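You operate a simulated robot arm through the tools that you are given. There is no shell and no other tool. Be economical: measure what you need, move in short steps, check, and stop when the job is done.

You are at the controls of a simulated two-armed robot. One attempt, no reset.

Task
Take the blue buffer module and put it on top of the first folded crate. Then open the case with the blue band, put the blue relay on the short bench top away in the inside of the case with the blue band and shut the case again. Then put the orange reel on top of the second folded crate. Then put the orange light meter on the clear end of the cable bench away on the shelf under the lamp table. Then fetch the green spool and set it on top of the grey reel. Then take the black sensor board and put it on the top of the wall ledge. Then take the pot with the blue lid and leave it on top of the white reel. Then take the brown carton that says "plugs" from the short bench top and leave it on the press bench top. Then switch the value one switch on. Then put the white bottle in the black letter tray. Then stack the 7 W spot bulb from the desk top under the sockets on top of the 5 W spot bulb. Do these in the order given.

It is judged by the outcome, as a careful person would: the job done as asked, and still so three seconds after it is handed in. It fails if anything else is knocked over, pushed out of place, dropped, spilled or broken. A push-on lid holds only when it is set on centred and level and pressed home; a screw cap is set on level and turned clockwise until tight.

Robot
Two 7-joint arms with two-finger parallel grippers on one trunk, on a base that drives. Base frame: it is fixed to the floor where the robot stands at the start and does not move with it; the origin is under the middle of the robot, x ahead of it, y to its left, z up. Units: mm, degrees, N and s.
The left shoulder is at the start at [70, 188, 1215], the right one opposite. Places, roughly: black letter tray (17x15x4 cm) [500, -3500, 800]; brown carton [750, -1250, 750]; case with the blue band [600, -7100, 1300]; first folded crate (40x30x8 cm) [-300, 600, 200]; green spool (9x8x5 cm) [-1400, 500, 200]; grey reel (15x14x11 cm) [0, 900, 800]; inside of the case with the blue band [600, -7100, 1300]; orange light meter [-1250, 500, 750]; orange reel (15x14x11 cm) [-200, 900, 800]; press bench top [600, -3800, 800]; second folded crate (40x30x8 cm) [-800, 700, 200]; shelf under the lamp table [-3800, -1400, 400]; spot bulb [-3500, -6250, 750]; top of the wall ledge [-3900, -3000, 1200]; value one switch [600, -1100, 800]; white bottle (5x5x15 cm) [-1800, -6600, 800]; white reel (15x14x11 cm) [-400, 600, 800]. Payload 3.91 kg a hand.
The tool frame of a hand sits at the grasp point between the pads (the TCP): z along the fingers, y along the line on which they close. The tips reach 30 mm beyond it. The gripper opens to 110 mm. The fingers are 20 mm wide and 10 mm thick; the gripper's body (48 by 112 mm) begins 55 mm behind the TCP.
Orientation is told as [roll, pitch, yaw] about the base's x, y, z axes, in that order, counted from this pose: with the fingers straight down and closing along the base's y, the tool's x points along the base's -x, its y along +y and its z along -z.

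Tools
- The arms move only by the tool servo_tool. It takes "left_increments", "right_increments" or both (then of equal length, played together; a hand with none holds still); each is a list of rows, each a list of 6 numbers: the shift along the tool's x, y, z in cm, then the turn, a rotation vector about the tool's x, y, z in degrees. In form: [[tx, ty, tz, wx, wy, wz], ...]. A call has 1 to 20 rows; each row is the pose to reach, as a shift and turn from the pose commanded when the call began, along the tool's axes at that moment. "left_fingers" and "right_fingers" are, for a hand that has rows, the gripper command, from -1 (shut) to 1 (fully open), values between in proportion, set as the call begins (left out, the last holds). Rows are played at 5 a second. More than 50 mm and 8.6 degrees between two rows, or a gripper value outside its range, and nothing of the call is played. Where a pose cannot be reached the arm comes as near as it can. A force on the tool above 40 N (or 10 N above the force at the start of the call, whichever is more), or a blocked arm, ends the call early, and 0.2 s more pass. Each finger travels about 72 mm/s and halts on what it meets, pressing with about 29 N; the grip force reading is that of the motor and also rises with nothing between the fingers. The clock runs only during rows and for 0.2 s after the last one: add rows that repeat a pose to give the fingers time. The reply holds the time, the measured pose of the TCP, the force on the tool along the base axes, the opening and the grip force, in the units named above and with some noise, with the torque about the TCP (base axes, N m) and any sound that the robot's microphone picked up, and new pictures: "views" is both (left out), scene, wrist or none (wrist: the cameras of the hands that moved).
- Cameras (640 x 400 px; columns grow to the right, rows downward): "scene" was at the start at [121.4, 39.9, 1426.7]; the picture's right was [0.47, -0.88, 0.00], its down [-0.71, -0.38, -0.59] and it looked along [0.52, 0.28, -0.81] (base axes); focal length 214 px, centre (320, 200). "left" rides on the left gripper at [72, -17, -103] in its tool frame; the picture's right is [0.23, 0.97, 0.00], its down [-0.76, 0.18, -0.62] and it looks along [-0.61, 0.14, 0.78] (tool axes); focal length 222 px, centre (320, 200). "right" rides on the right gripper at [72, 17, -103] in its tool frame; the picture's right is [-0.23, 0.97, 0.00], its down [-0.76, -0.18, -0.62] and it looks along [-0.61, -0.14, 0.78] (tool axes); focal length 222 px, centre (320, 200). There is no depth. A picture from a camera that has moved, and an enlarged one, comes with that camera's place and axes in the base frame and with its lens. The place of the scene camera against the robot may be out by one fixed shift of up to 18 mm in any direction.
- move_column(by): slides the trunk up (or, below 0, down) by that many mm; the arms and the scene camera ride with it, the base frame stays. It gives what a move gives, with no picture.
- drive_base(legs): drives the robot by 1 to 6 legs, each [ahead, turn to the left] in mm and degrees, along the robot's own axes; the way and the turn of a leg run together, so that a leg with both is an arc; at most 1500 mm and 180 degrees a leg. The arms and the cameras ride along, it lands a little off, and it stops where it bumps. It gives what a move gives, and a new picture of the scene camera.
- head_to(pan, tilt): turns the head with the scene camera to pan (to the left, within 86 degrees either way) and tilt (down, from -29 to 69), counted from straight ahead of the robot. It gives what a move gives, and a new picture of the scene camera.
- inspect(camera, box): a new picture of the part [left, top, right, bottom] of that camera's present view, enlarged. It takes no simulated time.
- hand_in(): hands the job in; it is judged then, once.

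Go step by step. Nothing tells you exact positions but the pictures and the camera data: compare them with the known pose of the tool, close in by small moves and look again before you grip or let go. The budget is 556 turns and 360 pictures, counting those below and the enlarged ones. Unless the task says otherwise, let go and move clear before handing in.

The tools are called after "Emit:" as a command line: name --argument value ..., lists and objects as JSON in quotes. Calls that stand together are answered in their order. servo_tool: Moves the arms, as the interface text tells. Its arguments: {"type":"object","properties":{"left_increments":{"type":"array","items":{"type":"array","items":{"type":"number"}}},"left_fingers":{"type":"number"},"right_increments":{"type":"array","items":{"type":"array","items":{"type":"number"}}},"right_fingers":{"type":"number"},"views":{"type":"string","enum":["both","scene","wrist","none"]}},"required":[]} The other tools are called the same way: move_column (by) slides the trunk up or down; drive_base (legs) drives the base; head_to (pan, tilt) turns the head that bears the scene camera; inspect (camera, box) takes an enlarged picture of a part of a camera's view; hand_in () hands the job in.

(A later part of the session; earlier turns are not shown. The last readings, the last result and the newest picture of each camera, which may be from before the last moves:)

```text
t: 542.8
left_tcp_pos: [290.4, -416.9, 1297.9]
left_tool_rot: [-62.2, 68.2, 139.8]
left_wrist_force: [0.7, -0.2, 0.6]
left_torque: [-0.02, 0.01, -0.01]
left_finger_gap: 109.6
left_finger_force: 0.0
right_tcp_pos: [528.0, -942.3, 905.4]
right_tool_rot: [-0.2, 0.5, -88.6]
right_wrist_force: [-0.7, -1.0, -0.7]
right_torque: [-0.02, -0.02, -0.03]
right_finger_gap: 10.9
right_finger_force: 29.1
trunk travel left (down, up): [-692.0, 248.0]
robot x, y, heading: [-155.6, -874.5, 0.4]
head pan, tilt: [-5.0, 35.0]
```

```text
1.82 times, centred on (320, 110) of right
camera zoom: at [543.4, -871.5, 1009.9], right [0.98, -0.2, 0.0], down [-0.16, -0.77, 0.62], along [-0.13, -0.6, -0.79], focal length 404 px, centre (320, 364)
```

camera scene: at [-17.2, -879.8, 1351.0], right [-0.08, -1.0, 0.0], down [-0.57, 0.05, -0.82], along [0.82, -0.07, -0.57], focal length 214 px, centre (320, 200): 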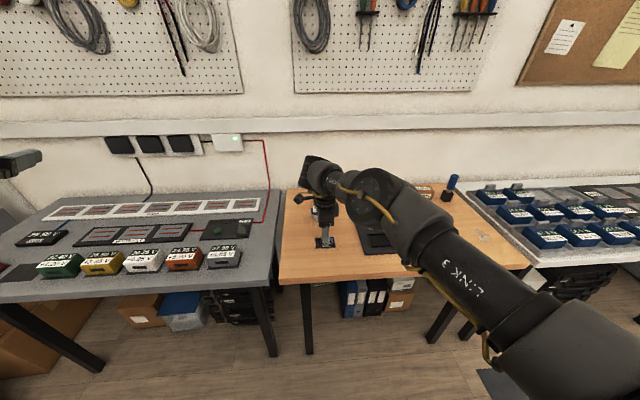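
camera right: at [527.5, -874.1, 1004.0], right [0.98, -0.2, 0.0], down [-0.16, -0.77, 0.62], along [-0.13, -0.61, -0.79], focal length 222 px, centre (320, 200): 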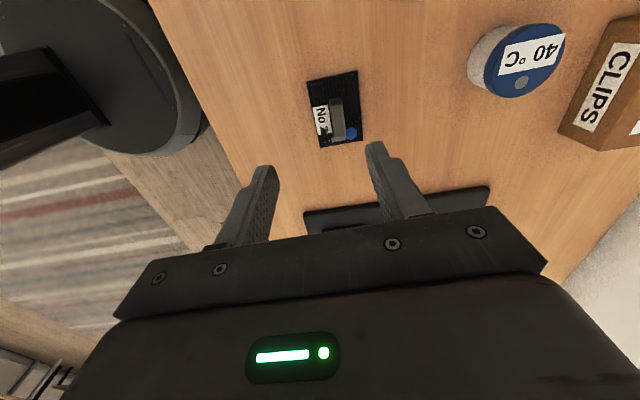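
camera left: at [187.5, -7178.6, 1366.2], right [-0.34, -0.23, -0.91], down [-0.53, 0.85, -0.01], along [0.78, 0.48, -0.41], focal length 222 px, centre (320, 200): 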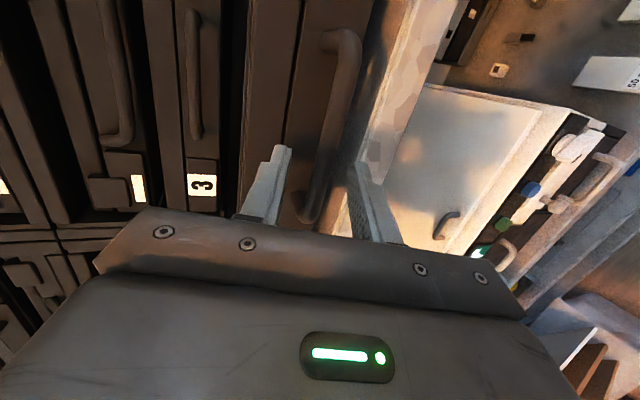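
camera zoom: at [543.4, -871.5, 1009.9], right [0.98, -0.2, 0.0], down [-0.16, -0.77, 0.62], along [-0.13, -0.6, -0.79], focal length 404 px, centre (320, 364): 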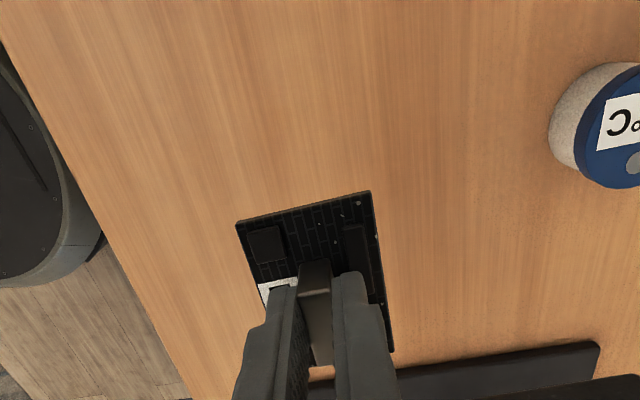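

Board held by its block. Drive across toward the wall ledge.

Emit:
drive_base --legs '[[-300, 0], [0, -141], [1500, 0]]'

Emit:
move_column --by 248

Emit:
head_to --pan -15 --tilt 12

```text
t: 557.7
left_tcp_pos: [-1637.5, -2536.8, 1297.9]
left_tool_rot: [-62.3, 68.0, 1.2]
left_wrist_force: [0.5, -0.1, 0.5]
left_torque: [0.01, -0.04, -0.02]
left_finger_gap: 110.0
left_finger_force: 0.1
right_tcp_pos: [-2162.3, -2298.4, 905.4]
right_tool_rot: [0.0, 0.6, 132.8]
right_wrist_force: [-0.6, 0.1, -0.7]
right_torque: [-0.03, -0.02, 0.0]
right_finger_gap: 10.9
right_finger_force: 28.8
trunk travel left (down, up): [-692.0, 248.0]
robot x, y, heading: [-1604.3, -1893.3, -138.5]
head pan, tilt: [-5.0, 35.0]
camera scene: at [-1704.6, -1974.7, 1420.7], right [-0.6, 0.8, 0.0], down [0.46, 0.34, -0.82], along [-0.66, -0.49, -0.57], focal length 214 px, centre (320, 200)
```

scene: 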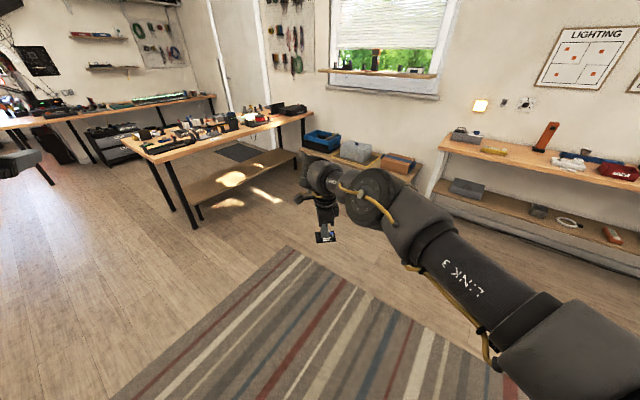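

```text
t: 560.3
left_tcp_pos: [-1637.8, -2536.3, 1544.5]
left_tool_rot: [-62.3, 68.0, 1.2]
left_wrist_force: [0.3, 0.2, 0.4]
left_torque: [-0.05, -0.01, 0.0]
left_finger_gap: 109.7
left_finger_force: 0.0
right_tcp_pos: [-2162.0, -2297.6, 1153.8]
right_tool_rot: [-0.1, 0.5, 132.8]
right_wrist_force: [-0.4, -1.2, -1.4]
right_torque: [-0.02, -0.04, 0.03]
right_finger_gap: 11.1
right_finger_force: 29.4
trunk travel left (down, up): [-940.0, 0.0]
robot x, y, heading: [-1601.9, -1894.5, -138.4]
head pan, tilt: [-5.0, 35.0]
```

```text
t: 561.2
left_tcp_pos: [-1638.5, -2536.4, 1544.1]
left_tool_rot: [-62.3, 68.1, 1.1]
left_wrist_force: [0.4, 0.3, -0.8]
left_torque: [0.0, 0.01, 0.01]
left_finger_gap: 110.0
left_finger_force: 0.1
right_tcp_pos: [-2162.5, -2297.1, 1152.8]
right_tool_rot: [-0.1, 0.5, 132.8]
right_wrist_force: [-0.4, -0.1, 0.4]
right_torque: [-0.01, 0.03, 0.0]
right_finger_gap: 10.9
right_finger_force: 29.0
trunk travel left (down, up): [-940.0, 0.0]
robot x, y, heading: [-1604.9, -1892.6, -138.3]
head pan, tilt: [-15.0, 12.0]
camera scene: at [-1717.3, -1964.1, 1705.5], right [-0.45, 0.89, 0.0], down [0.19, 0.09, -0.98], along [-0.87, -0.44, -0.21], focal length 214 px, centre (320, 200)
```

scene: 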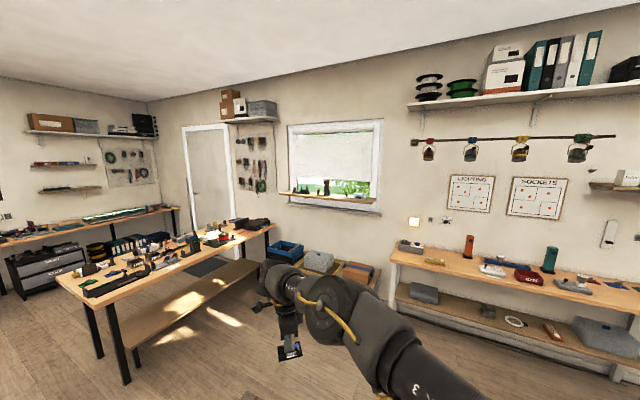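

The ledge is the board under the window (≈[-3900, −2950, 1215]). Drive closer and face it.

Emit:
drive_base --legs '[[0, -6], [1450, 0], [0, -36]]'

Emit:
head_to --pan 5 --tilt 25

```text
t: 570.5
left_tcp_pos: [-3239.1, -3150.5, 1545.9]
left_tool_rot: [-62.3, 68.2, -42.1]
left_wrist_force: [0.9, 0.5, 0.6]
left_torque: [0.0, -0.04, 0.0]
left_finger_gap: 110.0
left_finger_force: 0.0
right_tcp_pos: [-3458.4, -2618.5, 1154.2]
right_tool_rot: [-0.1, 0.4, 89.6]
right_wrist_force: [-0.3, 0.3, -0.6]
right_torque: [0.0, -0.01, 0.0]
right_finger_gap: 11.1
right_finger_force: 29.0
trunk travel left (down, up): [-940.0, 0.0]
robot x, y, heading: [-2771.7, -2702.2, 178.5]
head pan, tilt: [-15.0, 12.0]
camera scene: at [-2907.6, -2673.7, 1705.6], right [0.28, 0.96, 0.0], down [0.2, -0.06, -0.98], along [-0.94, 0.28, -0.21], focal length 214 px, centre (320, 200)
```

scene: 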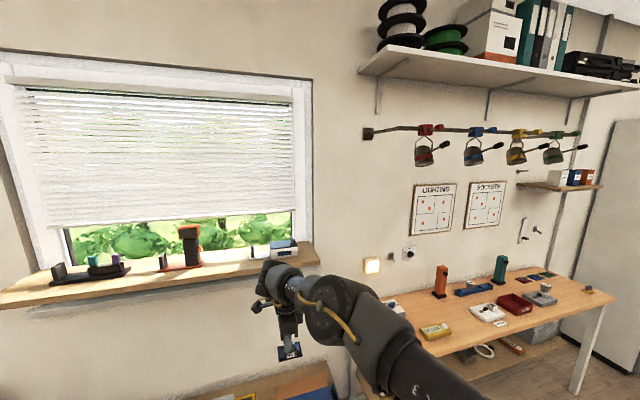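

```text
t: 571.3
left_tcp_pos: [-3238.9, -3149.4, 1546.0]
left_tool_rot: [-62.4, 68.1, -42.2]
left_wrist_force: [0.0, -0.5, 0.0]
left_torque: [0.0, 0.0, 0.03]
left_finger_gap: 109.9
left_finger_force: 0.0
right_tcp_pos: [-3459.5, -2617.0, 1154.2]
right_tool_rot: [-0.1, 0.6, 89.6]
right_wrist_force: [0.8, -0.5, -0.1]
right_torque: [0.01, 0.0, -0.03]
right_finger_gap: 10.9
right_finger_force: 29.2
trunk travel left (down, up): [-940.0, 0.0]
robot x, y, heading: [-2773.2, -2700.3, 178.5]
head pan, tilt: [5.0, 25.0]
camera scene: at [-2909.9, -2703.9, 1684.5], right [-0.06, 1.0, 0.0], down [0.42, 0.03, -0.91], along [-0.9, -0.05, -0.42], focal length 214 px, centre (320, 200)
```

scene: 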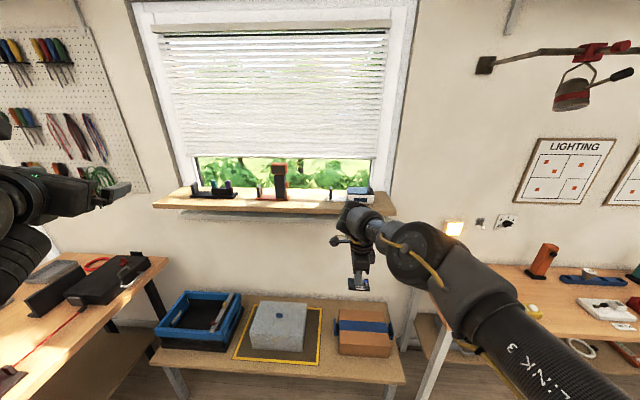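

Emit:
inspect --camera "scene" --box '[145, 150, 405, 240]'

```text
2.46 times, centred on (275, 195) of scene
camera zoom: at [-2909.9, -2703.9, 1684.5], right [-0.06, 1.0, 0.0], down [0.42, 0.03, -0.91], along [-0.9, -0.05, -0.42], focal length 528 px, centre (431, 212)
```

zoom: 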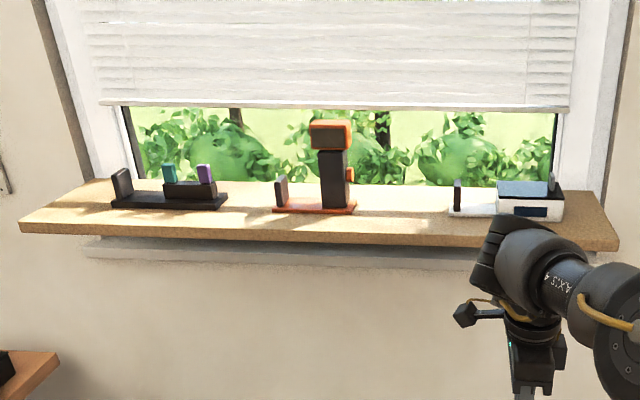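

Free spot on the ledge between the orange stand and the white device, near [-3900, −2815]. Raise the hand and line up.

Emit:
servo_tool --right_increments '[[0, 0, -4, 0, 0, 0], [0, 0, -8, 0, 0, 0], [0, 0, -12, 0, 0, 0], [0, 1, -16, 0, 0, 0], [0, 2, -17, 0, 0, 0], [0, 3, -17, 0, 0, 0], [0, 3, -17, 0, 0, 0]]' --views "none"

Emit:
drive_base --legs '[[0, 45], [275, 0], [0, -44]]'

Emit:
inspect --camera "right" --box '[0, 0, 640, 400]'

```text
t: 572.9
left_tcp_pos: [-3239.2, -3150.2, 1544.9]
left_tool_rot: [-62.3, 68.1, -42.2]
left_wrist_force: [0.7, 0.0, -0.6]
left_torque: [-0.01, 0.02, 0.03]
left_finger_gap: 109.8
left_finger_force: 0.1
right_tcp_pos: [-3437.3, -2633.4, 1320.5]
right_tool_rot: [0.0, 0.6, 89.6]
right_wrist_force: [0.0, 0.0, 0.0]
right_torque: [-0.01, -0.02, -0.01]
right_finger_gap: 10.8
right_finger_force: 29.0
right hand out of reach, approached as far as the arm can: row 3, 4, 5, 6, 7
trunk travel left (down, up): [-940.0, 0.0]
robot x, y, heading: [-2774.0, -2703.1, 178.9]
head pan, tilt: [5.0, 25.0]
```

```text
t: 579.0
left_tcp_pos: [-3432.5, -3351.8, 1544.8]
left_tool_rot: [-62.1, 68.3, -41.0]
left_wrist_force: [0.4, -0.3, -0.4]
left_torque: [0.01, -0.01, 0.0]
left_finger_gap: 110.0
left_finger_force: 0.0
right_tcp_pos: [-3643.5, -2840.3, 1319.8]
right_tool_rot: [-0.1, 0.5, 90.7]
right_wrist_force: [-0.4, -0.1, -0.6]
right_torque: [0.02, 0.01, -0.01]
right_finger_gap: 11.0
right_finger_force: 29.1
trunk travel left (down, up): [-940.0, 0.0]
robot x, y, heading: [-2975.5, -2896.3, 179.6]
head pan, tilt: [5.0, 25.0]
camera scene: at [-3113.2, -2901.6, 1684.4], right [-0.08, 1.0, 0.0], down [0.42, 0.03, -0.91], along [-0.9, -0.07, -0.42], focal length 214 px, centre (320, 200)
```

scene: 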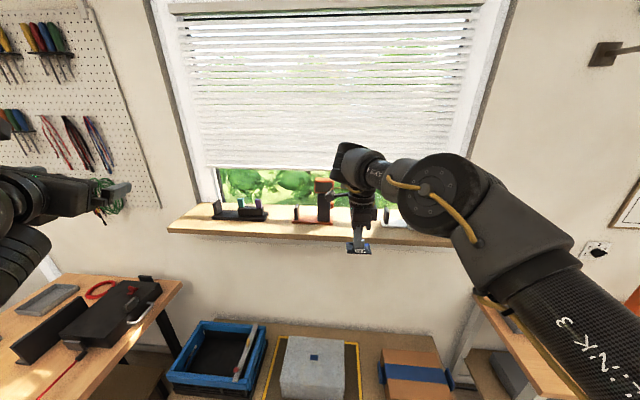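

```text
1.00 times, centred on (320, 200) of right
camera zoom: at [-3657.5, -2912.7, 1424.4], right [-0.98, 0.22, 0.0], down [0.17, 0.77, 0.62], along [0.14, 0.6, -0.79], focal length 222 px, centre (320, 200)
```

zoom: 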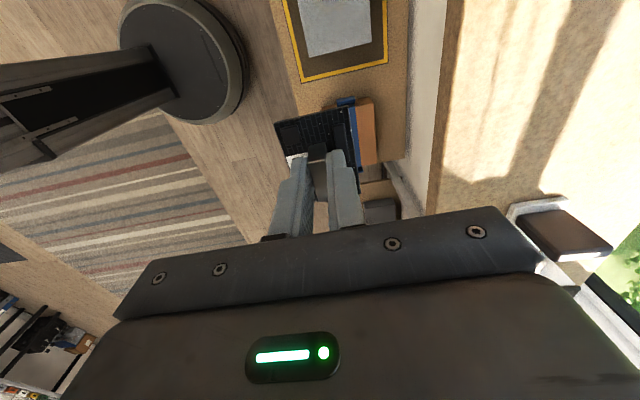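

Emit:
servo_tool --right_increments '[[-1, 0, 0, 0, 0, 0], [-2, 0, 0, 0, 0, 0], [-2, 0, 0, 0, 0, 0]]' --views "none"

Emit:
drive_base --legs '[[185, 0]]'

Emit:
servo_tool --right_increments '[[0, 0, 1, 0, 0, 0], [0, 0, 1, 0, 0, 0]]' --views "wrist"

```text
t: 579.8
left_tcp_pos: [-3432.9, -3351.4, 1544.3]
left_tool_rot: [-62.1, 68.3, -40.8]
left_wrist_force: [-0.4, 0.3, 0.1]
left_torque: [0.04, -0.03, 0.01]
left_finger_gap: 110.0
left_finger_force: 0.1
right_tcp_pos: [-3643.3, -2819.3, 1319.2]
right_tool_rot: [-0.1, 0.6, 90.7]
right_wrist_force: [0.5, 0.4, -0.6]
right_torque: [-0.04, 0.02, -0.02]
right_finger_gap: 10.6
right_finger_force: 29.0
trunk travel left (down, up): [-940.0, 0.0]
robot x, y, heading: [-2978.1, -2897.9, 179.2]
head pan, tilt: [5.0, 25.0]
```

```text
t: 581.3
left_tcp_pos: [-3607.7, -3350.5, 1547.4]
left_tool_rot: [-62.5, 68.5, -41.2]
left_wrist_force: [-0.5, -0.5, 0.3]
left_torque: [0.01, -0.04, -0.04]
left_finger_gap: 109.8
left_finger_force: 0.0
right_tcp_pos: [-3817.9, -2818.3, 1322.7]
right_tool_rot: [0.1, 0.5, 90.7]
right_wrist_force: [1.0, 0.3, -0.5]
right_torque: [0.0, -0.01, 0.03]
right_finger_gap: 11.2
right_finger_force: 29.0
trunk travel left (down, up): [-940.0, 0.0]
robot x, y, heading: [-3155.8, -2900.5, 179.4]
head pan, tilt: [5.0, 25.0]
camera scene: at [-3287.7, -2899.2, 1685.0], right [-0.08, 1.0, 0.0], down [0.42, 0.03, -0.91], along [-0.9, -0.07, -0.42], focal length 214 px, centre (320, 200)
```

scene: 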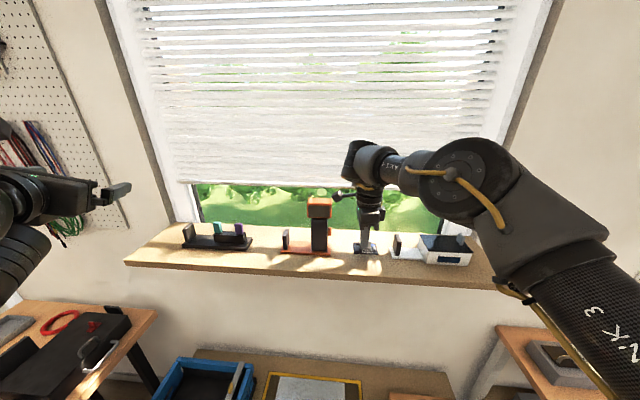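

```text
t: 581.9
left_tcp_pos: [-3610.7, -3349.7, 1545.7]
left_tool_rot: [-62.4, 68.3, -41.1]
left_wrist_force: [-0.1, -0.7, 0.4]
left_torque: [0.01, -0.02, 0.01]
left_finger_gap: 109.8
left_finger_force: 0.0
right_tcp_pos: [-3820.0, -2817.8, 1310.2]
right_tool_rot: [0.0, 0.5, 90.6]
right_wrist_force: [0.0, 0.5, 0.0]
right_torque: [-0.01, 0.03, 0.02]
right_finger_gap: 10.8
right_finger_force: 28.7
trunk travel left (down, up): [-940.0, 0.0]
robot x, y, heading: [-3155.3, -2894.2, 179.2]
head pan, tilt: [5.0, 25.0]
camera right: at [-3834.7, -2890.1, 1415.6], right [-0.98, 0.22, 0.0], down [0.17, 0.77, 0.62], along [0.13, 0.6, -0.79], focal length 222 px, centre (320, 200)
```

right: 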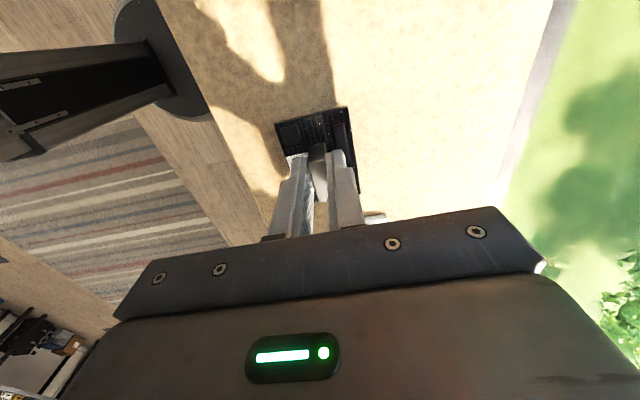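

Emit:
servo_tool --right_increments '[[0, 0, 0.8, 0, 0, 0], [0, 0, 1.6, 0, 0, 0], [0, 0, 2.4, 0, 0, 0], [0, 0, 3, 0, 0, 0], [0, 0, 3.6, 0, 0, 0], [0, 0, 4.2, 0, 0, 0], [0, 0, 4.8, 0, 0, 0], [0, 0, 5.4, 0, 0, 0], [0, 0, 6, 0, 0, 0], [0, 0, 6.6, 0, 0, 0], [0, 0, 7.2, 0, 0, 0]]' --views "both"

```text
t: 583.1
left_tcp_pos: [-3609.6, -3350.5, 1547.2]
left_tool_rot: [-62.5, 68.6, -41.3]
left_wrist_force: [0.3, 0.9, 0.6]
left_torque: [-0.02, 0.03, -0.01]
left_finger_gap: 110.0
left_finger_force: 0.0
right_tcp_pos: [-3821.3, -2819.6, 1279.0]
right_tool_rot: [0.6, 0.7, 90.6]
right_wrist_force: [7.6, -0.5, 20.6]
right_torque: [0.39, -0.67, -0.16]
right_finger_gap: 11.0
right_finger_force: 28.7
trunk travel left (down, up): [-940.0, 0.0]
robot x, y, heading: [-3153.9, -2894.0, 179.7]
head pan, tilt: [5.0, 25.0]
stopped in row 6 (right hand): the force on the tool passed its limit (the readings are from after the stop); the commanded pose is now the measured one
camera scene: at [-3288.8, -2899.5, 1684.6], right [-0.08, 1.0, 0.0], down [0.42, 0.03, -0.91], along [-0.9, -0.07, -0.42], focal length 214 px, centre (320, 200)
camera right: at [-3834.2, -2890.8, 1385.8], right [-0.98, 0.22, 0.01], down [0.18, 0.77, 0.61], along [0.13, 0.6, -0.79], focal length 222 px, centre (320, 200)
```

scene: 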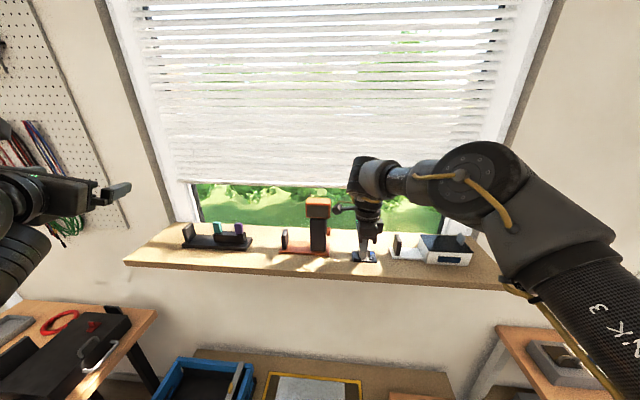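
right: 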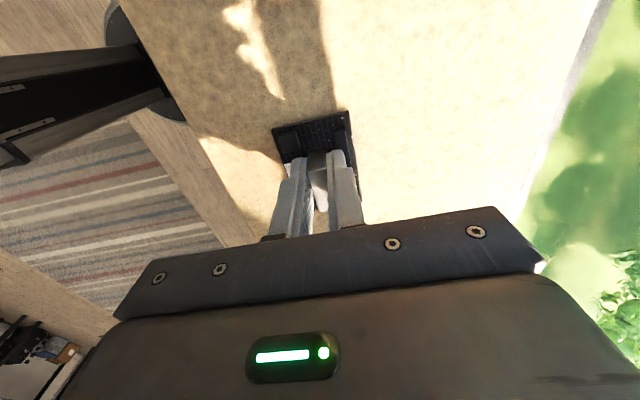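

Contact. Open slightly and lift.

Emit:
servo_tool --right_increments '[[0, 0, -0.1, 0, 0, 0], [0, 0, -0.1, 0, 0, 0], [0, 0, -0.1, 0, 0, 0], [0, 0, -2, 0, 0, 0], [0, 0, -5, 0, 0, 0], [0, 0, -7, 0, 0, 0]]' --right_fingers -0.4 --views "wrist"

Emit:
drive_base --legs '[[-350, 0]]'

Emit:
inspect --camera "scene" --box '[145, 150, 465, 270]'

```text
t: 584.5
left_tcp_pos: [-3612.9, -3350.6, 1545.3]
left_tool_rot: [-62.2, 68.3, -40.9]
left_wrist_force: [0.4, 0.1, 0.6]
left_torque: [-0.01, -0.03, 0.01]
left_finger_gap: 109.9
left_finger_force: 0.2
right_tcp_pos: [-3821.7, -2818.7, 1347.0]
right_tool_rot: [0.5, 0.7, 90.7]
right_wrist_force: [-0.8, -0.4, -0.2]
right_torque: [0.0, 0.0, 0.06]
right_finger_gap: 33.1
right_finger_force: 0.0
trunk travel left (down, up): [-940.0, 0.0]
robot x, y, heading: [-3158.6, -2898.3, 179.7]
head pan, tilt: [5.0, 25.0]
camera right: at [-3836.2, -2891.8, 1452.1], right [-0.98, 0.22, 0.01], down [0.17, 0.77, 0.61], along [0.13, 0.6, -0.79], focal length 222 px, centre (320, 200)
```

right: 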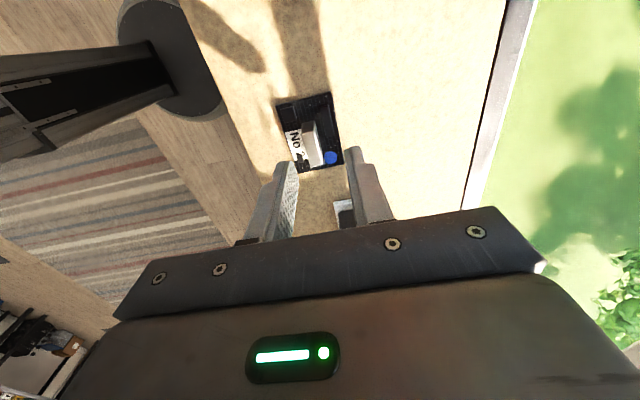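

```text
t: 586.8
left_tcp_pos: [-3266.6, -3352.0, 1544.4]
left_tool_rot: [-61.9, 68.2, -40.9]
left_wrist_force: [-0.1, 0.3, 0.2]
left_torque: [0.01, 0.01, 0.02]
left_finger_gap: 109.8
left_finger_force: 0.1
right_tcp_pos: [-3476.1, -2819.3, 1344.7]
right_tool_rot: [0.4, 0.7, 90.5]
right_wrist_force: [0.6, 0.1, 0.0]
right_torque: [0.03, -0.05, 0.01]
right_finger_gap: 32.7
right_finger_force: 0.1
trunk travel left (down, up): [-940.0, 0.0]
robot x, y, heading: [-2808.1, -2897.0, 179.4]
head pan, tilt: [5.0, 25.0]
camera scene: at [-2946.5, -2901.8, 1684.1], right [-0.08, 1.0, 0.0], down [0.42, 0.03, -0.91], along [-0.9, -0.07, -0.42], focal length 214 px, centre (320, 200)
```

scene: 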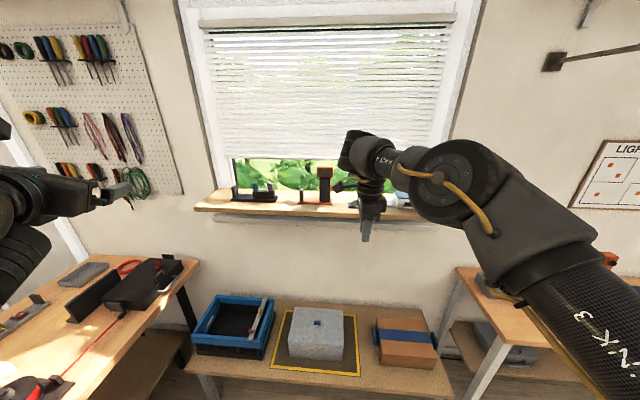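

```text
2.00 times, centred on (305, 210) of scene
camera zoom: at [-2946.5, -2901.8, 1684.1], right [-0.08, 1.0, 0.0], down [0.42, 0.03, -0.91], along [-0.9, -0.07, -0.42], focal length 429 px, centre (350, 180)
```

zoom: 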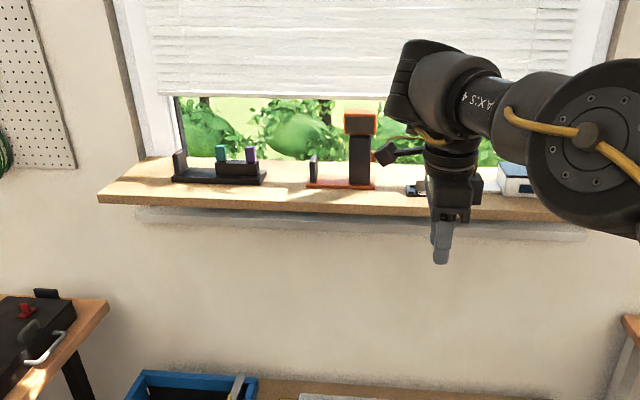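

The board lies on the ledge. Next, the pot with the blue lid on the short bench; drive back.

Emit:
drive_base --legs '[[0, -141.5], [1500, 0], [1500, 0], [337, 0], [0, -37.5]]'

Emit:
move_column --by -300

Emit:
head_to --pan -5 --tilt 35

```text
t: 610.7
left_tcp_pos: [280.0, -402.0, 1544.3]
left_tool_rot: [-61.6, 68.6, 140.7]
left_wrist_force: [0.0, 0.1, 0.0]
left_torque: [0.02, -0.03, -0.01]
left_finger_gap: 110.0
left_finger_force: 0.0
right_tcp_pos: [501.6, -930.5, 1346.3]
right_tool_rot: [0.7, 0.7, -88.2]
right_wrist_force: [-0.2, -0.1, 0.0]
right_torque: [-0.02, -0.04, -0.01]
right_finger_gap: 32.9
right_finger_force: 0.1
trunk travel left (down, up): [-940.0, 0.0]
robot x, y, heading: [-168.1, -869.1, 1.0]
head pan, tilt: [5.0, 25.0]
camera scene: at [-16.8, -850.0, 1684.4], right [0.1, -0.99, 0.0], down [-0.42, -0.04, -0.91], along [0.9, 0.09, -0.42], focal length 214 px, centre (320, 200)
```

scene: 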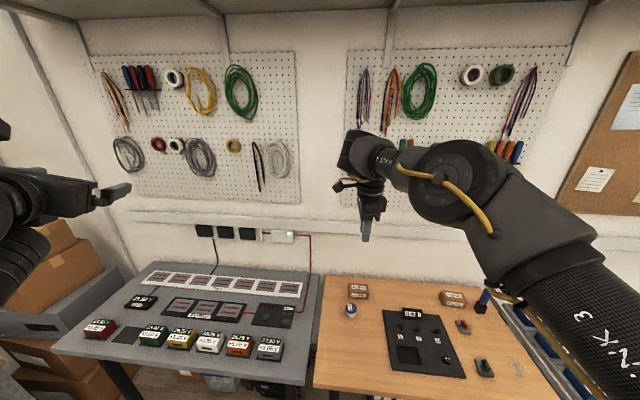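

```text
t: 613.7
left_tcp_pos: [279.0, -404.1, 1244.1]
left_tool_rot: [-61.7, 68.5, 140.7]
left_wrist_force: [-0.1, 0.4, -0.3]
left_torque: [0.01, 0.0, -0.01]
left_finger_gap: 110.1
left_finger_force: 0.1
right_tcp_pos: [500.8, -931.6, 1047.2]
right_tool_rot: [0.5, 0.7, -88.2]
right_wrist_force: [-0.1, -0.4, -0.1]
right_torque: [-0.03, -0.02, 0.02]
right_finger_gap: 32.9
right_finger_force: 0.0
trunk travel left (down, up): [-640.0, 300.0]
robot x, y, heading: [-166.5, -865.4, 1.0]
head pan, tilt: [5.0, 25.0]
```

```text
t: 614.4
left_tcp_pos: [279.7, -404.0, 1244.6]
left_tool_rot: [-61.7, 68.5, 140.6]
left_wrist_force: [0.4, 0.5, 0.4]
left_torque: [-0.02, 0.03, -0.01]
left_finger_gap: 109.8
left_finger_force: 0.0
right_tcp_pos: [501.7, -930.8, 1047.6]
right_tool_rot: [0.5, 0.7, -88.2]
right_wrist_force: [-0.5, -0.4, 1.2]
right_torque: [0.02, -0.01, 0.02]
right_finger_gap: 32.9
right_finger_force: 0.1
trunk travel left (down, up): [-640.0, 300.0]
robot x, y, heading: [-169.4, -864.1, 0.9]
head pan, tilt: [-5.0, 35.0]
camera scene: at [-20.4, -866.9, 1368.8], right [-0.07, -1.0, 0.0], down [-0.57, 0.04, -0.82], along [0.82, -0.06, -0.57], focal length 214 px, centre (320, 200)
```

scene: 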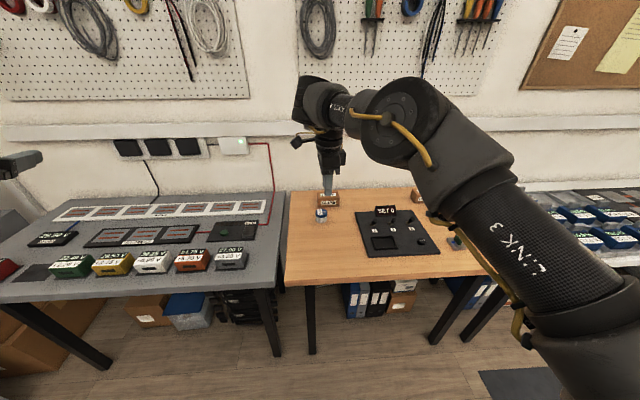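

Emit:
drive_base --legs '[[165, 0]]'

Emit:
servo_tool --right_increments '[[0, 0, 2, 0, 0, 0], [0, 0, 5, 0, 0, 0], [0, 0, 8, 0, 0, 0], [0, 0, 8, 0, 0, 0]]' --right_fingers 1 --views "wrist"

```text
t: 615.8
left_tcp_pos: [445.6, -399.4, 1244.8]
left_tool_rot: [-61.7, 68.6, 140.7]
left_wrist_force: [0.2, -0.1, -0.7]
left_torque: [-0.03, 0.0, 0.01]
left_finger_gap: 109.8
left_finger_force: 0.0
right_tcp_pos: [669.1, -926.9, 1047.2]
right_tool_rot: [0.6, 0.8, -88.1]
right_wrist_force: [-0.7, -0.2, 0.0]
right_torque: [0.03, -0.01, 0.01]
right_finger_gap: 33.0
right_finger_force: 0.3
trunk travel left (down, up): [-640.0, 300.0]
robot x, y, heading: [4.6, -863.9, 0.4]
head pan, tilt: [-5.0, 35.0]
camera scene: at [147.0, -864.0, 1368.8], right [-0.07, -1.0, 0.0], down [-0.57, 0.04, -0.82], along [0.82, -0.06, -0.57], focal length 214 px, centre (320, 200)
```

scene: 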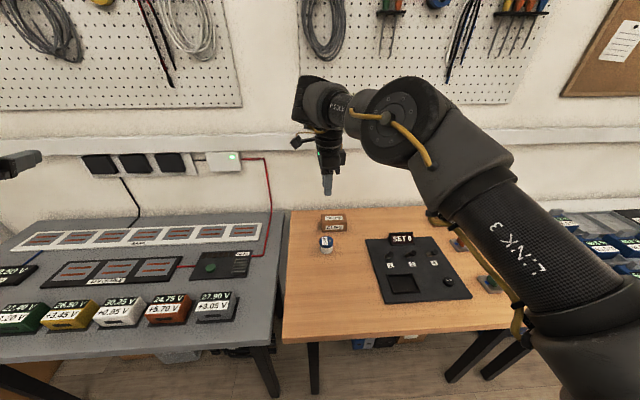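

```text
t: 616.8
left_tcp_pos: [445.0, -399.2, 1244.2]
left_tool_rot: [-61.7, 68.5, 140.7]
left_wrist_force: [-0.1, -0.4, -0.1]
left_torque: [-0.01, 0.0, 0.03]
left_finger_gap: 110.0
left_finger_force: 0.0
right_tcp_pos: [669.3, -925.6, 965.7]
right_tool_rot: [0.5, 0.7, -88.0]
right_wrist_force: [-0.5, -0.5, 0.3]
right_torque: [0.02, -0.02, 0.0]
right_finger_gap: 110.0
right_finger_force: 0.1
trunk travel left (down, up): [-640.0, 300.0]
robot x, y, heading: [1.9, -862.1, 1.0]
head pan, tilt: [-5.0, 35.0]
camera right: at [683.1, -854.9, 1071.6], right [0.98, -0.19, 0.01], down [-0.16, -0.78, 0.61], along [-0.11, -0.6, -0.79], focal length 222 px, centre (320, 200)
```

right: 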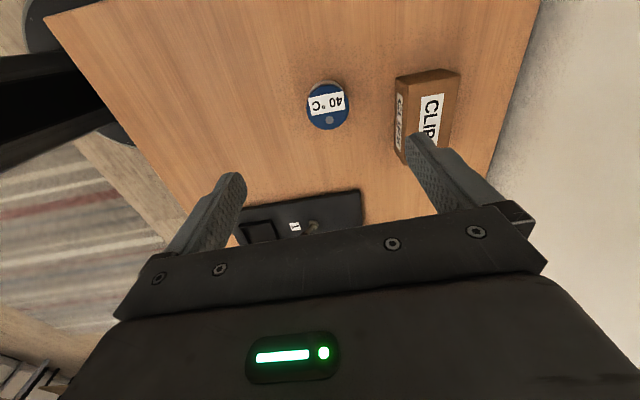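

Emit:
inspect --camera "scene" --box '[305, 225, 345, 265]'

Emit:
inspect --camera "right" --box '[290, 70, 370, 140]'

```text
10.00 times, centred on (325, 245) of scene
camera zoom: at [146.6, -863.9, 1368.8], right [-0.07, -1.0, 0.0], down [-0.57, 0.04, -0.82], along [0.82, -0.06, -0.57], focal length 2145 px, centre (270, -250)
```

zoom: 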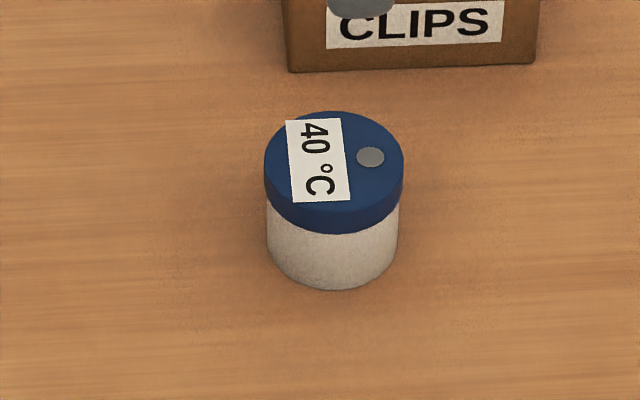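

```text
5.71 times, centred on (330, 105) of right
camera zoom: at [683.1, -854.9, 1071.6], right [0.98, -0.19, 0.01], down [-0.16, -0.78, 0.61], along [-0.11, -0.6, -0.79], focal length 1269 px, centre (263, 743)
```

zoom: 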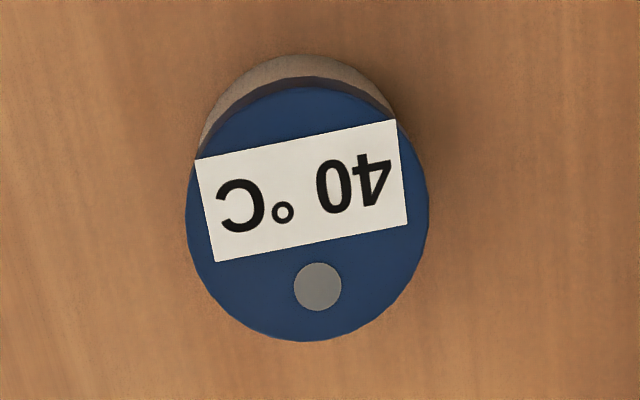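

The lid overhangs the body slightly, so I'll grip the white body from a shallow angle with the hand pointing forward. Reorient.

Emit:
servo_tool --right_increments '[[0, 0, 0, 0, 0, 8], [0, 0, 0, 0, 0, 16], [0, 0, 0, 0, 0, 24], [0, 0, 0, 0, 0, 32], [0, 0, 0, 0, 0, 40], [0, 0, 0, 0, 0, 48], [0, 0, 0, 0, 0, 56], [0, 0, 0, 0, 0, 64], [0, 0, 0, 0, 0, 72], [0, 0, 0, 0, 0, 80], [0, 0, 0, 0, 0, 88], [0, 0, 0, 0, 0, 92]]' --right_fingers 0.5 --views "none"

Emit:
servo_tool --right_increments '[[0, 0, 0, 0, 8, 0], [0, 0, 0, 0, 16, 0], [0, 0, 0, 0, 24, 0], [0, 0, 0, 0, 32, 0], [0, 0, 0, 0, 40, 0], [0, 0, 0, 0, 48, 0], [0, 0, 0, 0, 56, 0], [0, 0, 0, 0, 64, 0], [0, 0, 0, 0, 64, 0]]' --views "wrist"

```text
t: 619.4
left_tcp_pos: [446.4, -398.7, 1244.9]
left_tool_rot: [-61.8, 68.5, 140.9]
left_wrist_force: [-0.2, 0.4, 0.9]
left_torque: [0.0, 0.02, 0.0]
left_finger_gap: 110.1
left_finger_force: 0.0
right_tcp_pos: [670.7, -924.0, 967.2]
right_tool_rot: [-0.7, 0.7, 179.9]
right_wrist_force: [-0.6, 0.1, 0.6]
right_torque: [0.0, 0.03, -0.02]
right_finger_gap: 82.4
right_finger_force: 0.1
trunk travel left (down, up): [-640.0, 300.0]
robot x, y, heading: [2.0, -862.3, 0.9]
head pan, tilt: [-5.0, 35.0]
```

```text
t: 621.4
left_tcp_pos: [444.9, -399.8, 1245.0]
left_tool_rot: [-61.7, 68.5, 140.7]
left_wrist_force: [0.0, 0.9, -0.2]
left_torque: [-0.02, 0.02, 0.02]
left_finger_gap: 109.8
left_finger_force: 0.1
right_tcp_pos: [670.4, -924.5, 967.9]
right_tool_rot: [-1.8, 64.6, 178.4]
right_wrist_force: [-0.6, -0.1, -0.5]
right_torque: [0.0, 0.0, -0.01]
right_finger_gap: 82.3
right_finger_force: 0.0
trunk travel left (down, up): [-640.0, 300.0]
robot x, y, heading: [0.1, -863.8, 1.0]
head pan, tilt: [-5.0, 35.0]
camera right: at [608.7, -943.7, 1077.6], right [-0.1, -0.97, -0.22], down [-0.89, 0.18, -0.42], along [0.45, 0.15, -0.88], focal length 222 px, centre (320, 200)
```

right: 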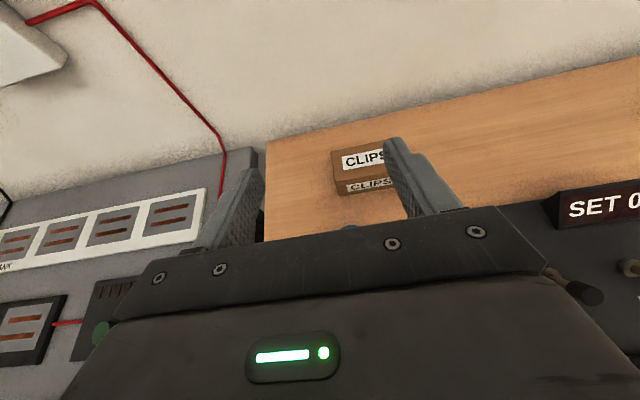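

Emit:
drive_base --legs '[[-130, 0]]'

Emit:
move_column --by -165

Emit:
inspect --camera "right" --box '[0, 0, 640, 400]'

```text
t: 622.7
left_tcp_pos: [316.8, -401.5, 1243.8]
left_tool_rot: [-61.7, 68.4, 140.9]
left_wrist_force: [-0.5, -0.5, -0.2]
left_torque: [0.01, 0.0, 0.02]
left_finger_gap: 110.1
left_finger_force: 0.0
right_tcp_pos: [542.5, -926.7, 967.7]
right_tool_rot: [-1.7, 64.5, 178.5]
right_wrist_force: [-0.3, -0.3, 0.5]
right_torque: [-0.02, -0.01, 0.0]
right_finger_gap: 82.7
right_finger_force: 0.1
trunk travel left (down, up): [-640.0, 300.0]
robot x, y, heading: [-124.2, -868.2, 1.3]
head pan, tilt: [-5.0, 35.0]
camera scene: at [18.8, -866.1, 1368.7], right [-0.07, -1.0, 0.0], down [-0.57, 0.04, -0.82], along [0.82, -0.06, -0.57], focal length 214 px, centre (320, 200)
```

scene: 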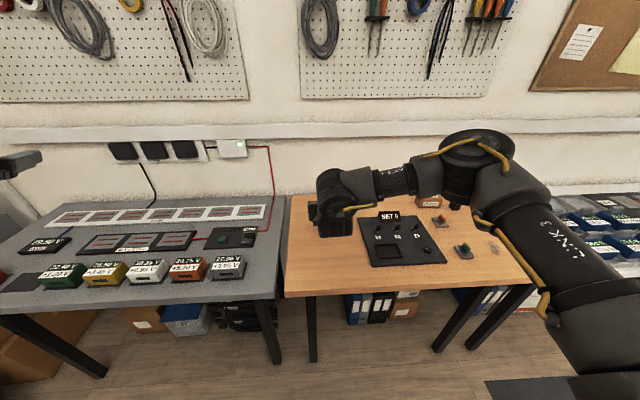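

```text
t: 624.6
left_tcp_pos: [316.2, -402.3, 1080.3]
left_tool_rot: [-61.7, 68.4, 140.9]
left_wrist_force: [0.3, 0.2, -1.1]
left_torque: [0.03, 0.01, -0.01]
left_finger_gap: 109.6
left_finger_force: 0.1
right_tcp_pos: [541.8, -926.5, 802.9]
right_tool_rot: [-1.7, 64.4, 178.4]
right_wrist_force: [0.0, -0.7, -0.3]
right_torque: [0.01, 0.02, -0.01]
right_finger_gap: 82.4
right_finger_force: 0.1
trunk travel left (down, up): [-475.0, 465.0]
robot x, y, heading: [-125.3, -867.7, 0.9]
head pan, tilt: [-5.0, 35.0]
```

```text
1.00 times, centred on (320, 200) of right
camera zoom: at [480.2, -945.8, 912.6], right [-0.1, -0.97, -0.22], down [-0.89, 0.18, -0.42], along [0.45, 0.15, -0.88], focal length 222 px, centre (320, 200)
```

zoom: 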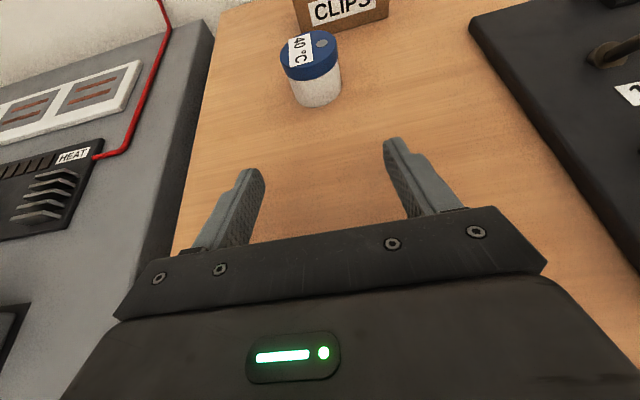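

Emit:
move_column --by -16

Emit:
drive_base --legs '[[75, 0]]'

Emit:
servo_tool --right_increments '[[0, 0, 0, 0, 0, 0]]' --views "wrist"

```text
t: 625.2
left_tcp_pos: [316.6, -402.1, 1063.9]
left_tool_rot: [-61.7, 68.4, 140.8]
left_wrist_force: [-0.3, -0.4, 0.1]
left_torque: [0.01, 0.03, 0.02]
left_finger_gap: 110.0
left_finger_force: 0.0
right_tcp_pos: [541.4, -926.8, 786.5]
right_tool_rot: [-1.7, 64.5, 178.5]
right_wrist_force: [-0.6, 0.3, 0.0]
right_torque: [0.01, 0.0, 0.01]
right_finger_gap: 82.6
right_finger_force: 0.0
trunk travel left (down, up): [-459.0, 481.0]
robot x, y, heading: [-129.0, -863.6, 1.1]
head pan, tilt: [-5.0, 35.0]
```

```text
t: 626.2
left_tcp_pos: [392.4, -400.1, 1064.1]
left_tool_rot: [-61.5, 68.3, 141.0]
left_wrist_force: [-0.1, 0.1, 0.1]
left_torque: [0.01, 0.04, 0.02]
left_finger_gap: 110.1
left_finger_force: 0.1
right_tcp_pos: [617.7, -926.2, 785.5]
right_tool_rot: [-1.6, 64.4, 178.4]
right_wrist_force: [0.8, -0.4, 0.3]
right_torque: [0.02, -0.01, 0.03]
right_finger_gap: 82.6
right_finger_force: 0.0
trunk travel left (down, up): [-459.0, 481.0]
robot x, y, heading: [-52.1, -866.8, 1.2]
head pan, tilt: [-5.0, 35.0]
camera scene: at [94.6, -865.0, 1187.5], right [-0.07, -1.0, 0.0], down [-0.57, 0.04, -0.82], along [0.82, -0.06, -0.57], focal length 214 px, centre (320, 200)
```

scene: 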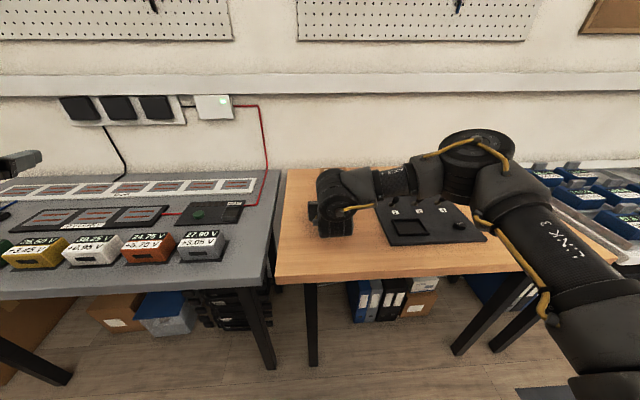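

```text
t: 626.6
left_tcp_pos: [391.5, -400.2, 1064.4]
left_tool_rot: [-61.7, 68.4, 140.6]
left_wrist_force: [0.2, -0.1, 0.0]
left_torque: [-0.01, -0.02, 0.02]
left_finger_gap: 109.9
left_finger_force: 0.1
right_tcp_pos: [615.8, -926.0, 786.2]
right_tool_rot: [-1.7, 64.5, 178.3]
right_wrist_force: [-0.1, 0.1, -0.4]
right_torque: [0.0, -0.01, -0.01]
right_finger_gap: 82.7
right_finger_force: 0.0
trunk travel left (down, up): [-459.0, 481.0]
robot x, y, heading: [-52.7, -864.6, 0.9]
head pan, tilt: [-5.0, 35.0]
camera right: at [555.0, -945.0, 896.3], right [-0.1, -0.97, -0.22], down [-0.89, 0.18, -0.42], along [0.45, 0.15, -0.88], focal length 222 px, centre (320, 200)
```

right: 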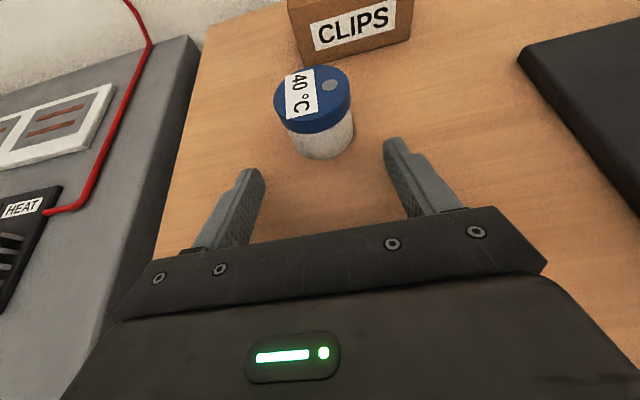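

Emit:
drive_base --legs '[[46, 0]]'

Emit:
servo_tool --right_increments '[[0, 0, 0, 0, 0, 0], [0, 0, 0, 0, 0, 0], [0, 0, 0, 0, 0, 0], [0, 0, 0, 0, 0, 0]]' --right_fingers -1 --views "wrist"

```text
t: 627.5
left_tcp_pos: [438.7, -399.8, 1062.9]
left_tool_rot: [-61.6, 68.4, 141.0]
left_wrist_force: [-0.1, -0.3, -1.6]
left_torque: [-0.05, -0.01, 0.0]
left_finger_gap: 110.0
left_finger_force: 0.0
right_tcp_pos: [662.4, -925.7, 784.5]
right_tool_rot: [-1.7, 64.4, 178.6]
right_wrist_force: [0.0, 0.1, -0.2]
right_torque: [0.01, -0.02, 0.01]
right_finger_gap: 82.7
right_finger_force: 0.1
trunk travel left (down, up): [-459.0, 481.0]
robot x, y, heading: [-1.6, -866.0, 0.8]
head pan, tilt: [-5.0, 35.0]
camera scene: at [140.1, -864.1, 1187.5], right [-0.07, -1.0, 0.0], down [-0.57, 0.04, -0.82], along [0.82, -0.06, -0.57], focal length 214 px, centre (320, 200)
```

scene: 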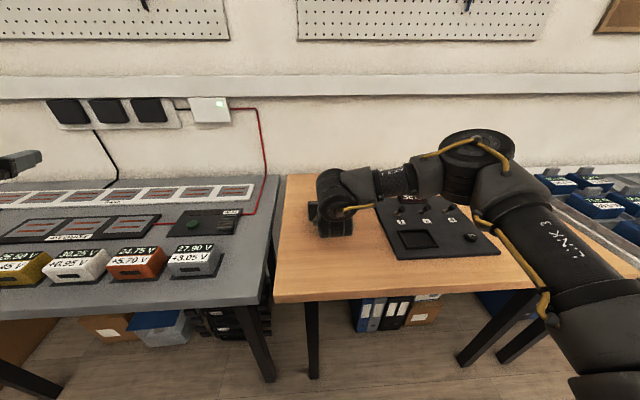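

```text
t: 628.5
left_tcp_pos: [436.1, -400.5, 1062.9]
left_tool_rot: [-61.7, 68.5, 140.8]
left_wrist_force: [-0.2, -0.2, 0.3]
left_torque: [0.03, 0.01, 0.0]
left_finger_gap: 110.0
left_finger_force: 0.1
right_tcp_pos: [660.8, -925.4, 787.2]
right_tool_rot: [-1.7, 64.7, 178.4]
right_wrist_force: [1.2, 0.3, 5.3]
right_torque: [0.0, -0.11, 0.01]
right_finger_gap: 46.7
right_finger_force: 29.1
trunk travel left (down, up): [-459.0, 481.0]
robot x, y, heading: [-8.0, -865.3, 1.0]
head pan, tilt: [-5.0, 35.0]
camera right: at [600.0, -944.1, 896.9], right [-0.1, -0.97, -0.22], down [-0.89, 0.18, -0.42], along [0.45, 0.15, -0.88], focal length 222 px, centre (320, 200)
```

right: 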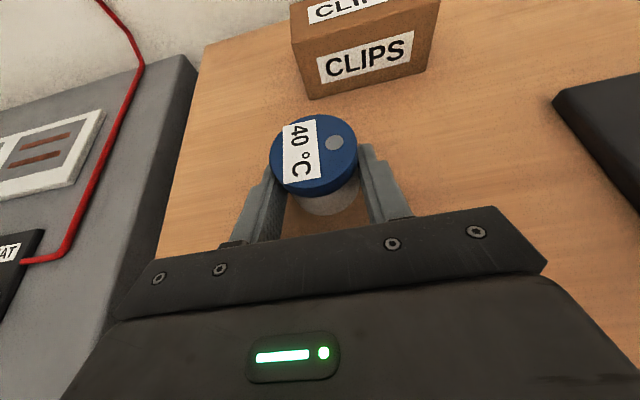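

Pot body gripped. Raise, and drive to the white reel.

Emit:
move_column --by 250

Emit:
drive_base --legs '[[-475, 0], [0, 89.5], [640, 0]]'

Emit:
head_to --pan -5 --tilt 40

Emit:
inspect --camera "right" --box '[0, 0, 640, 400]'

```text
t: 631.1
left_tcp_pos: [437.4, -399.8, 1313.1]
left_tool_rot: [-61.7, 68.5, 140.9]
left_wrist_force: [0.3, -0.6, 0.1]
left_torque: [-0.04, 0.02, -0.02]
left_finger_gap: 109.8
left_finger_force: 0.1
right_tcp_pos: [660.0, -924.6, 1035.7]
right_tool_rot: [-1.7, 64.5, 178.5]
right_wrist_force: [-0.5, -0.3, -1.0]
right_torque: [0.04, -0.02, -0.01]
right_finger_gap: 46.6
right_finger_force: 29.2
trunk travel left (down, up): [-709.0, 231.0]
robot x, y, heading: [-3.9, -868.4, 1.2]
head pan, tilt: [-5.0, 35.0]
```

```text
t: 640.9
left_tcp_pos: [-935.5, 224.0, 1314.2]
left_tool_rot: [-61.8, 68.5, -130.4]
left_wrist_force: [-0.1, 0.1, 0.4]
left_torque: [0.03, 0.01, -0.01]
left_finger_gap: 109.9
left_finger_force: 0.0
right_tcp_pos: [-404.7, 435.2, 1037.1]
right_tool_rot: [-1.7, 64.5, -92.6]
right_wrist_force: [-0.3, 0.0, -1.5]
right_torque: [-0.04, -0.01, -0.01]
right_finger_gap: 46.6
right_finger_force: 29.1
trunk travel left (down, up): [-709.0, 231.0]
robot x, y, heading: [-478.6, -231.3, 89.7]
head pan, tilt: [-5.0, 35.0]
camera scene: at [-466.2, -87.5, 1437.7], right [1.0, -0.09, 0.0], down [-0.05, -0.57, -0.82], along [0.07, 0.82, -0.57], focal length 214 px, centre (320, 200)
```

scene: 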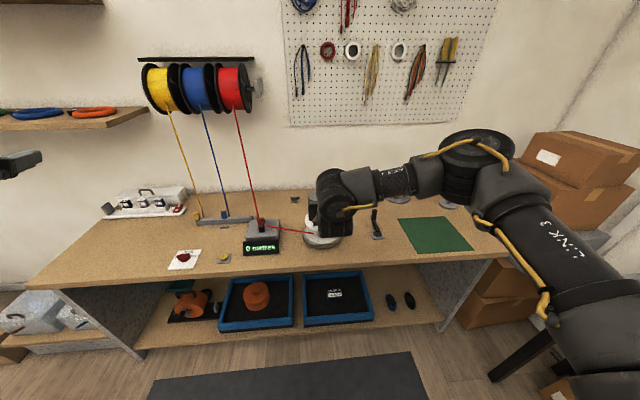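

```text
t: 641.6
left_tcp_pos: [-936.2, 222.9, 1313.0]
left_tool_rot: [-61.7, 68.5, -130.2]
left_wrist_force: [-0.5, 0.0, 0.3]
left_torque: [0.0, 0.0, 0.03]
left_finger_gap: 110.0
left_finger_force: 0.0
right_tcp_pos: [-405.6, 436.3, 1035.0]
right_tool_rot: [-1.7, 64.5, -92.7]
right_wrist_force: [-0.2, 0.1, 0.1]
right_torque: [-0.05, -0.02, 0.0]
right_finger_gap: 46.4
right_finger_force: 29.2
trunk travel left (down, up): [-709.0, 231.0]
robot x, y, heading: [-482.1, -226.6, 89.7]
head pan, tilt: [-5.0, 40.0]
camera scene: at [-466.5, -89.9, 1430.1], right [1.0, -0.09, 0.0], down [-0.06, -0.64, -0.77], along [0.07, 0.76, -0.64], focal length 214 px, centre (320, 200)
```

scene: 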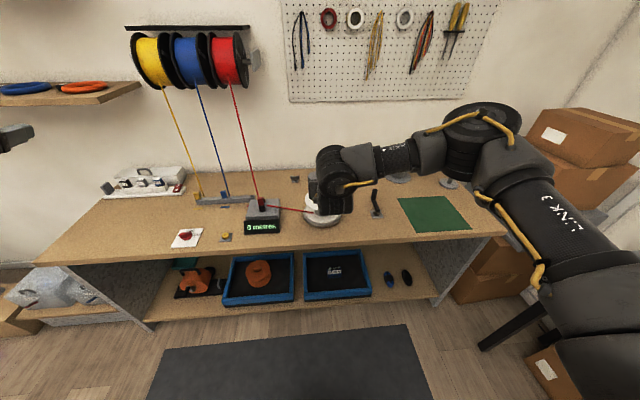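

```text
1.00 times, centred on (320, 200) of right
camera zoom: at [-387.6, 373.3, 1146.0], right [0.97, -0.12, -0.22], down [-0.2, -0.89, -0.42], along [-0.14, 0.45, -0.88], focal length 222 px, centre (320, 200)
```

zoom: 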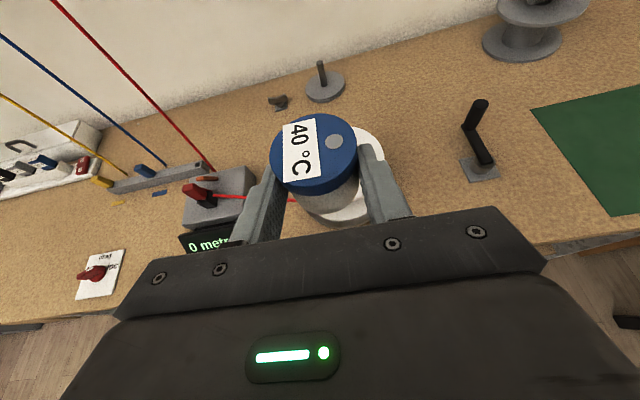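

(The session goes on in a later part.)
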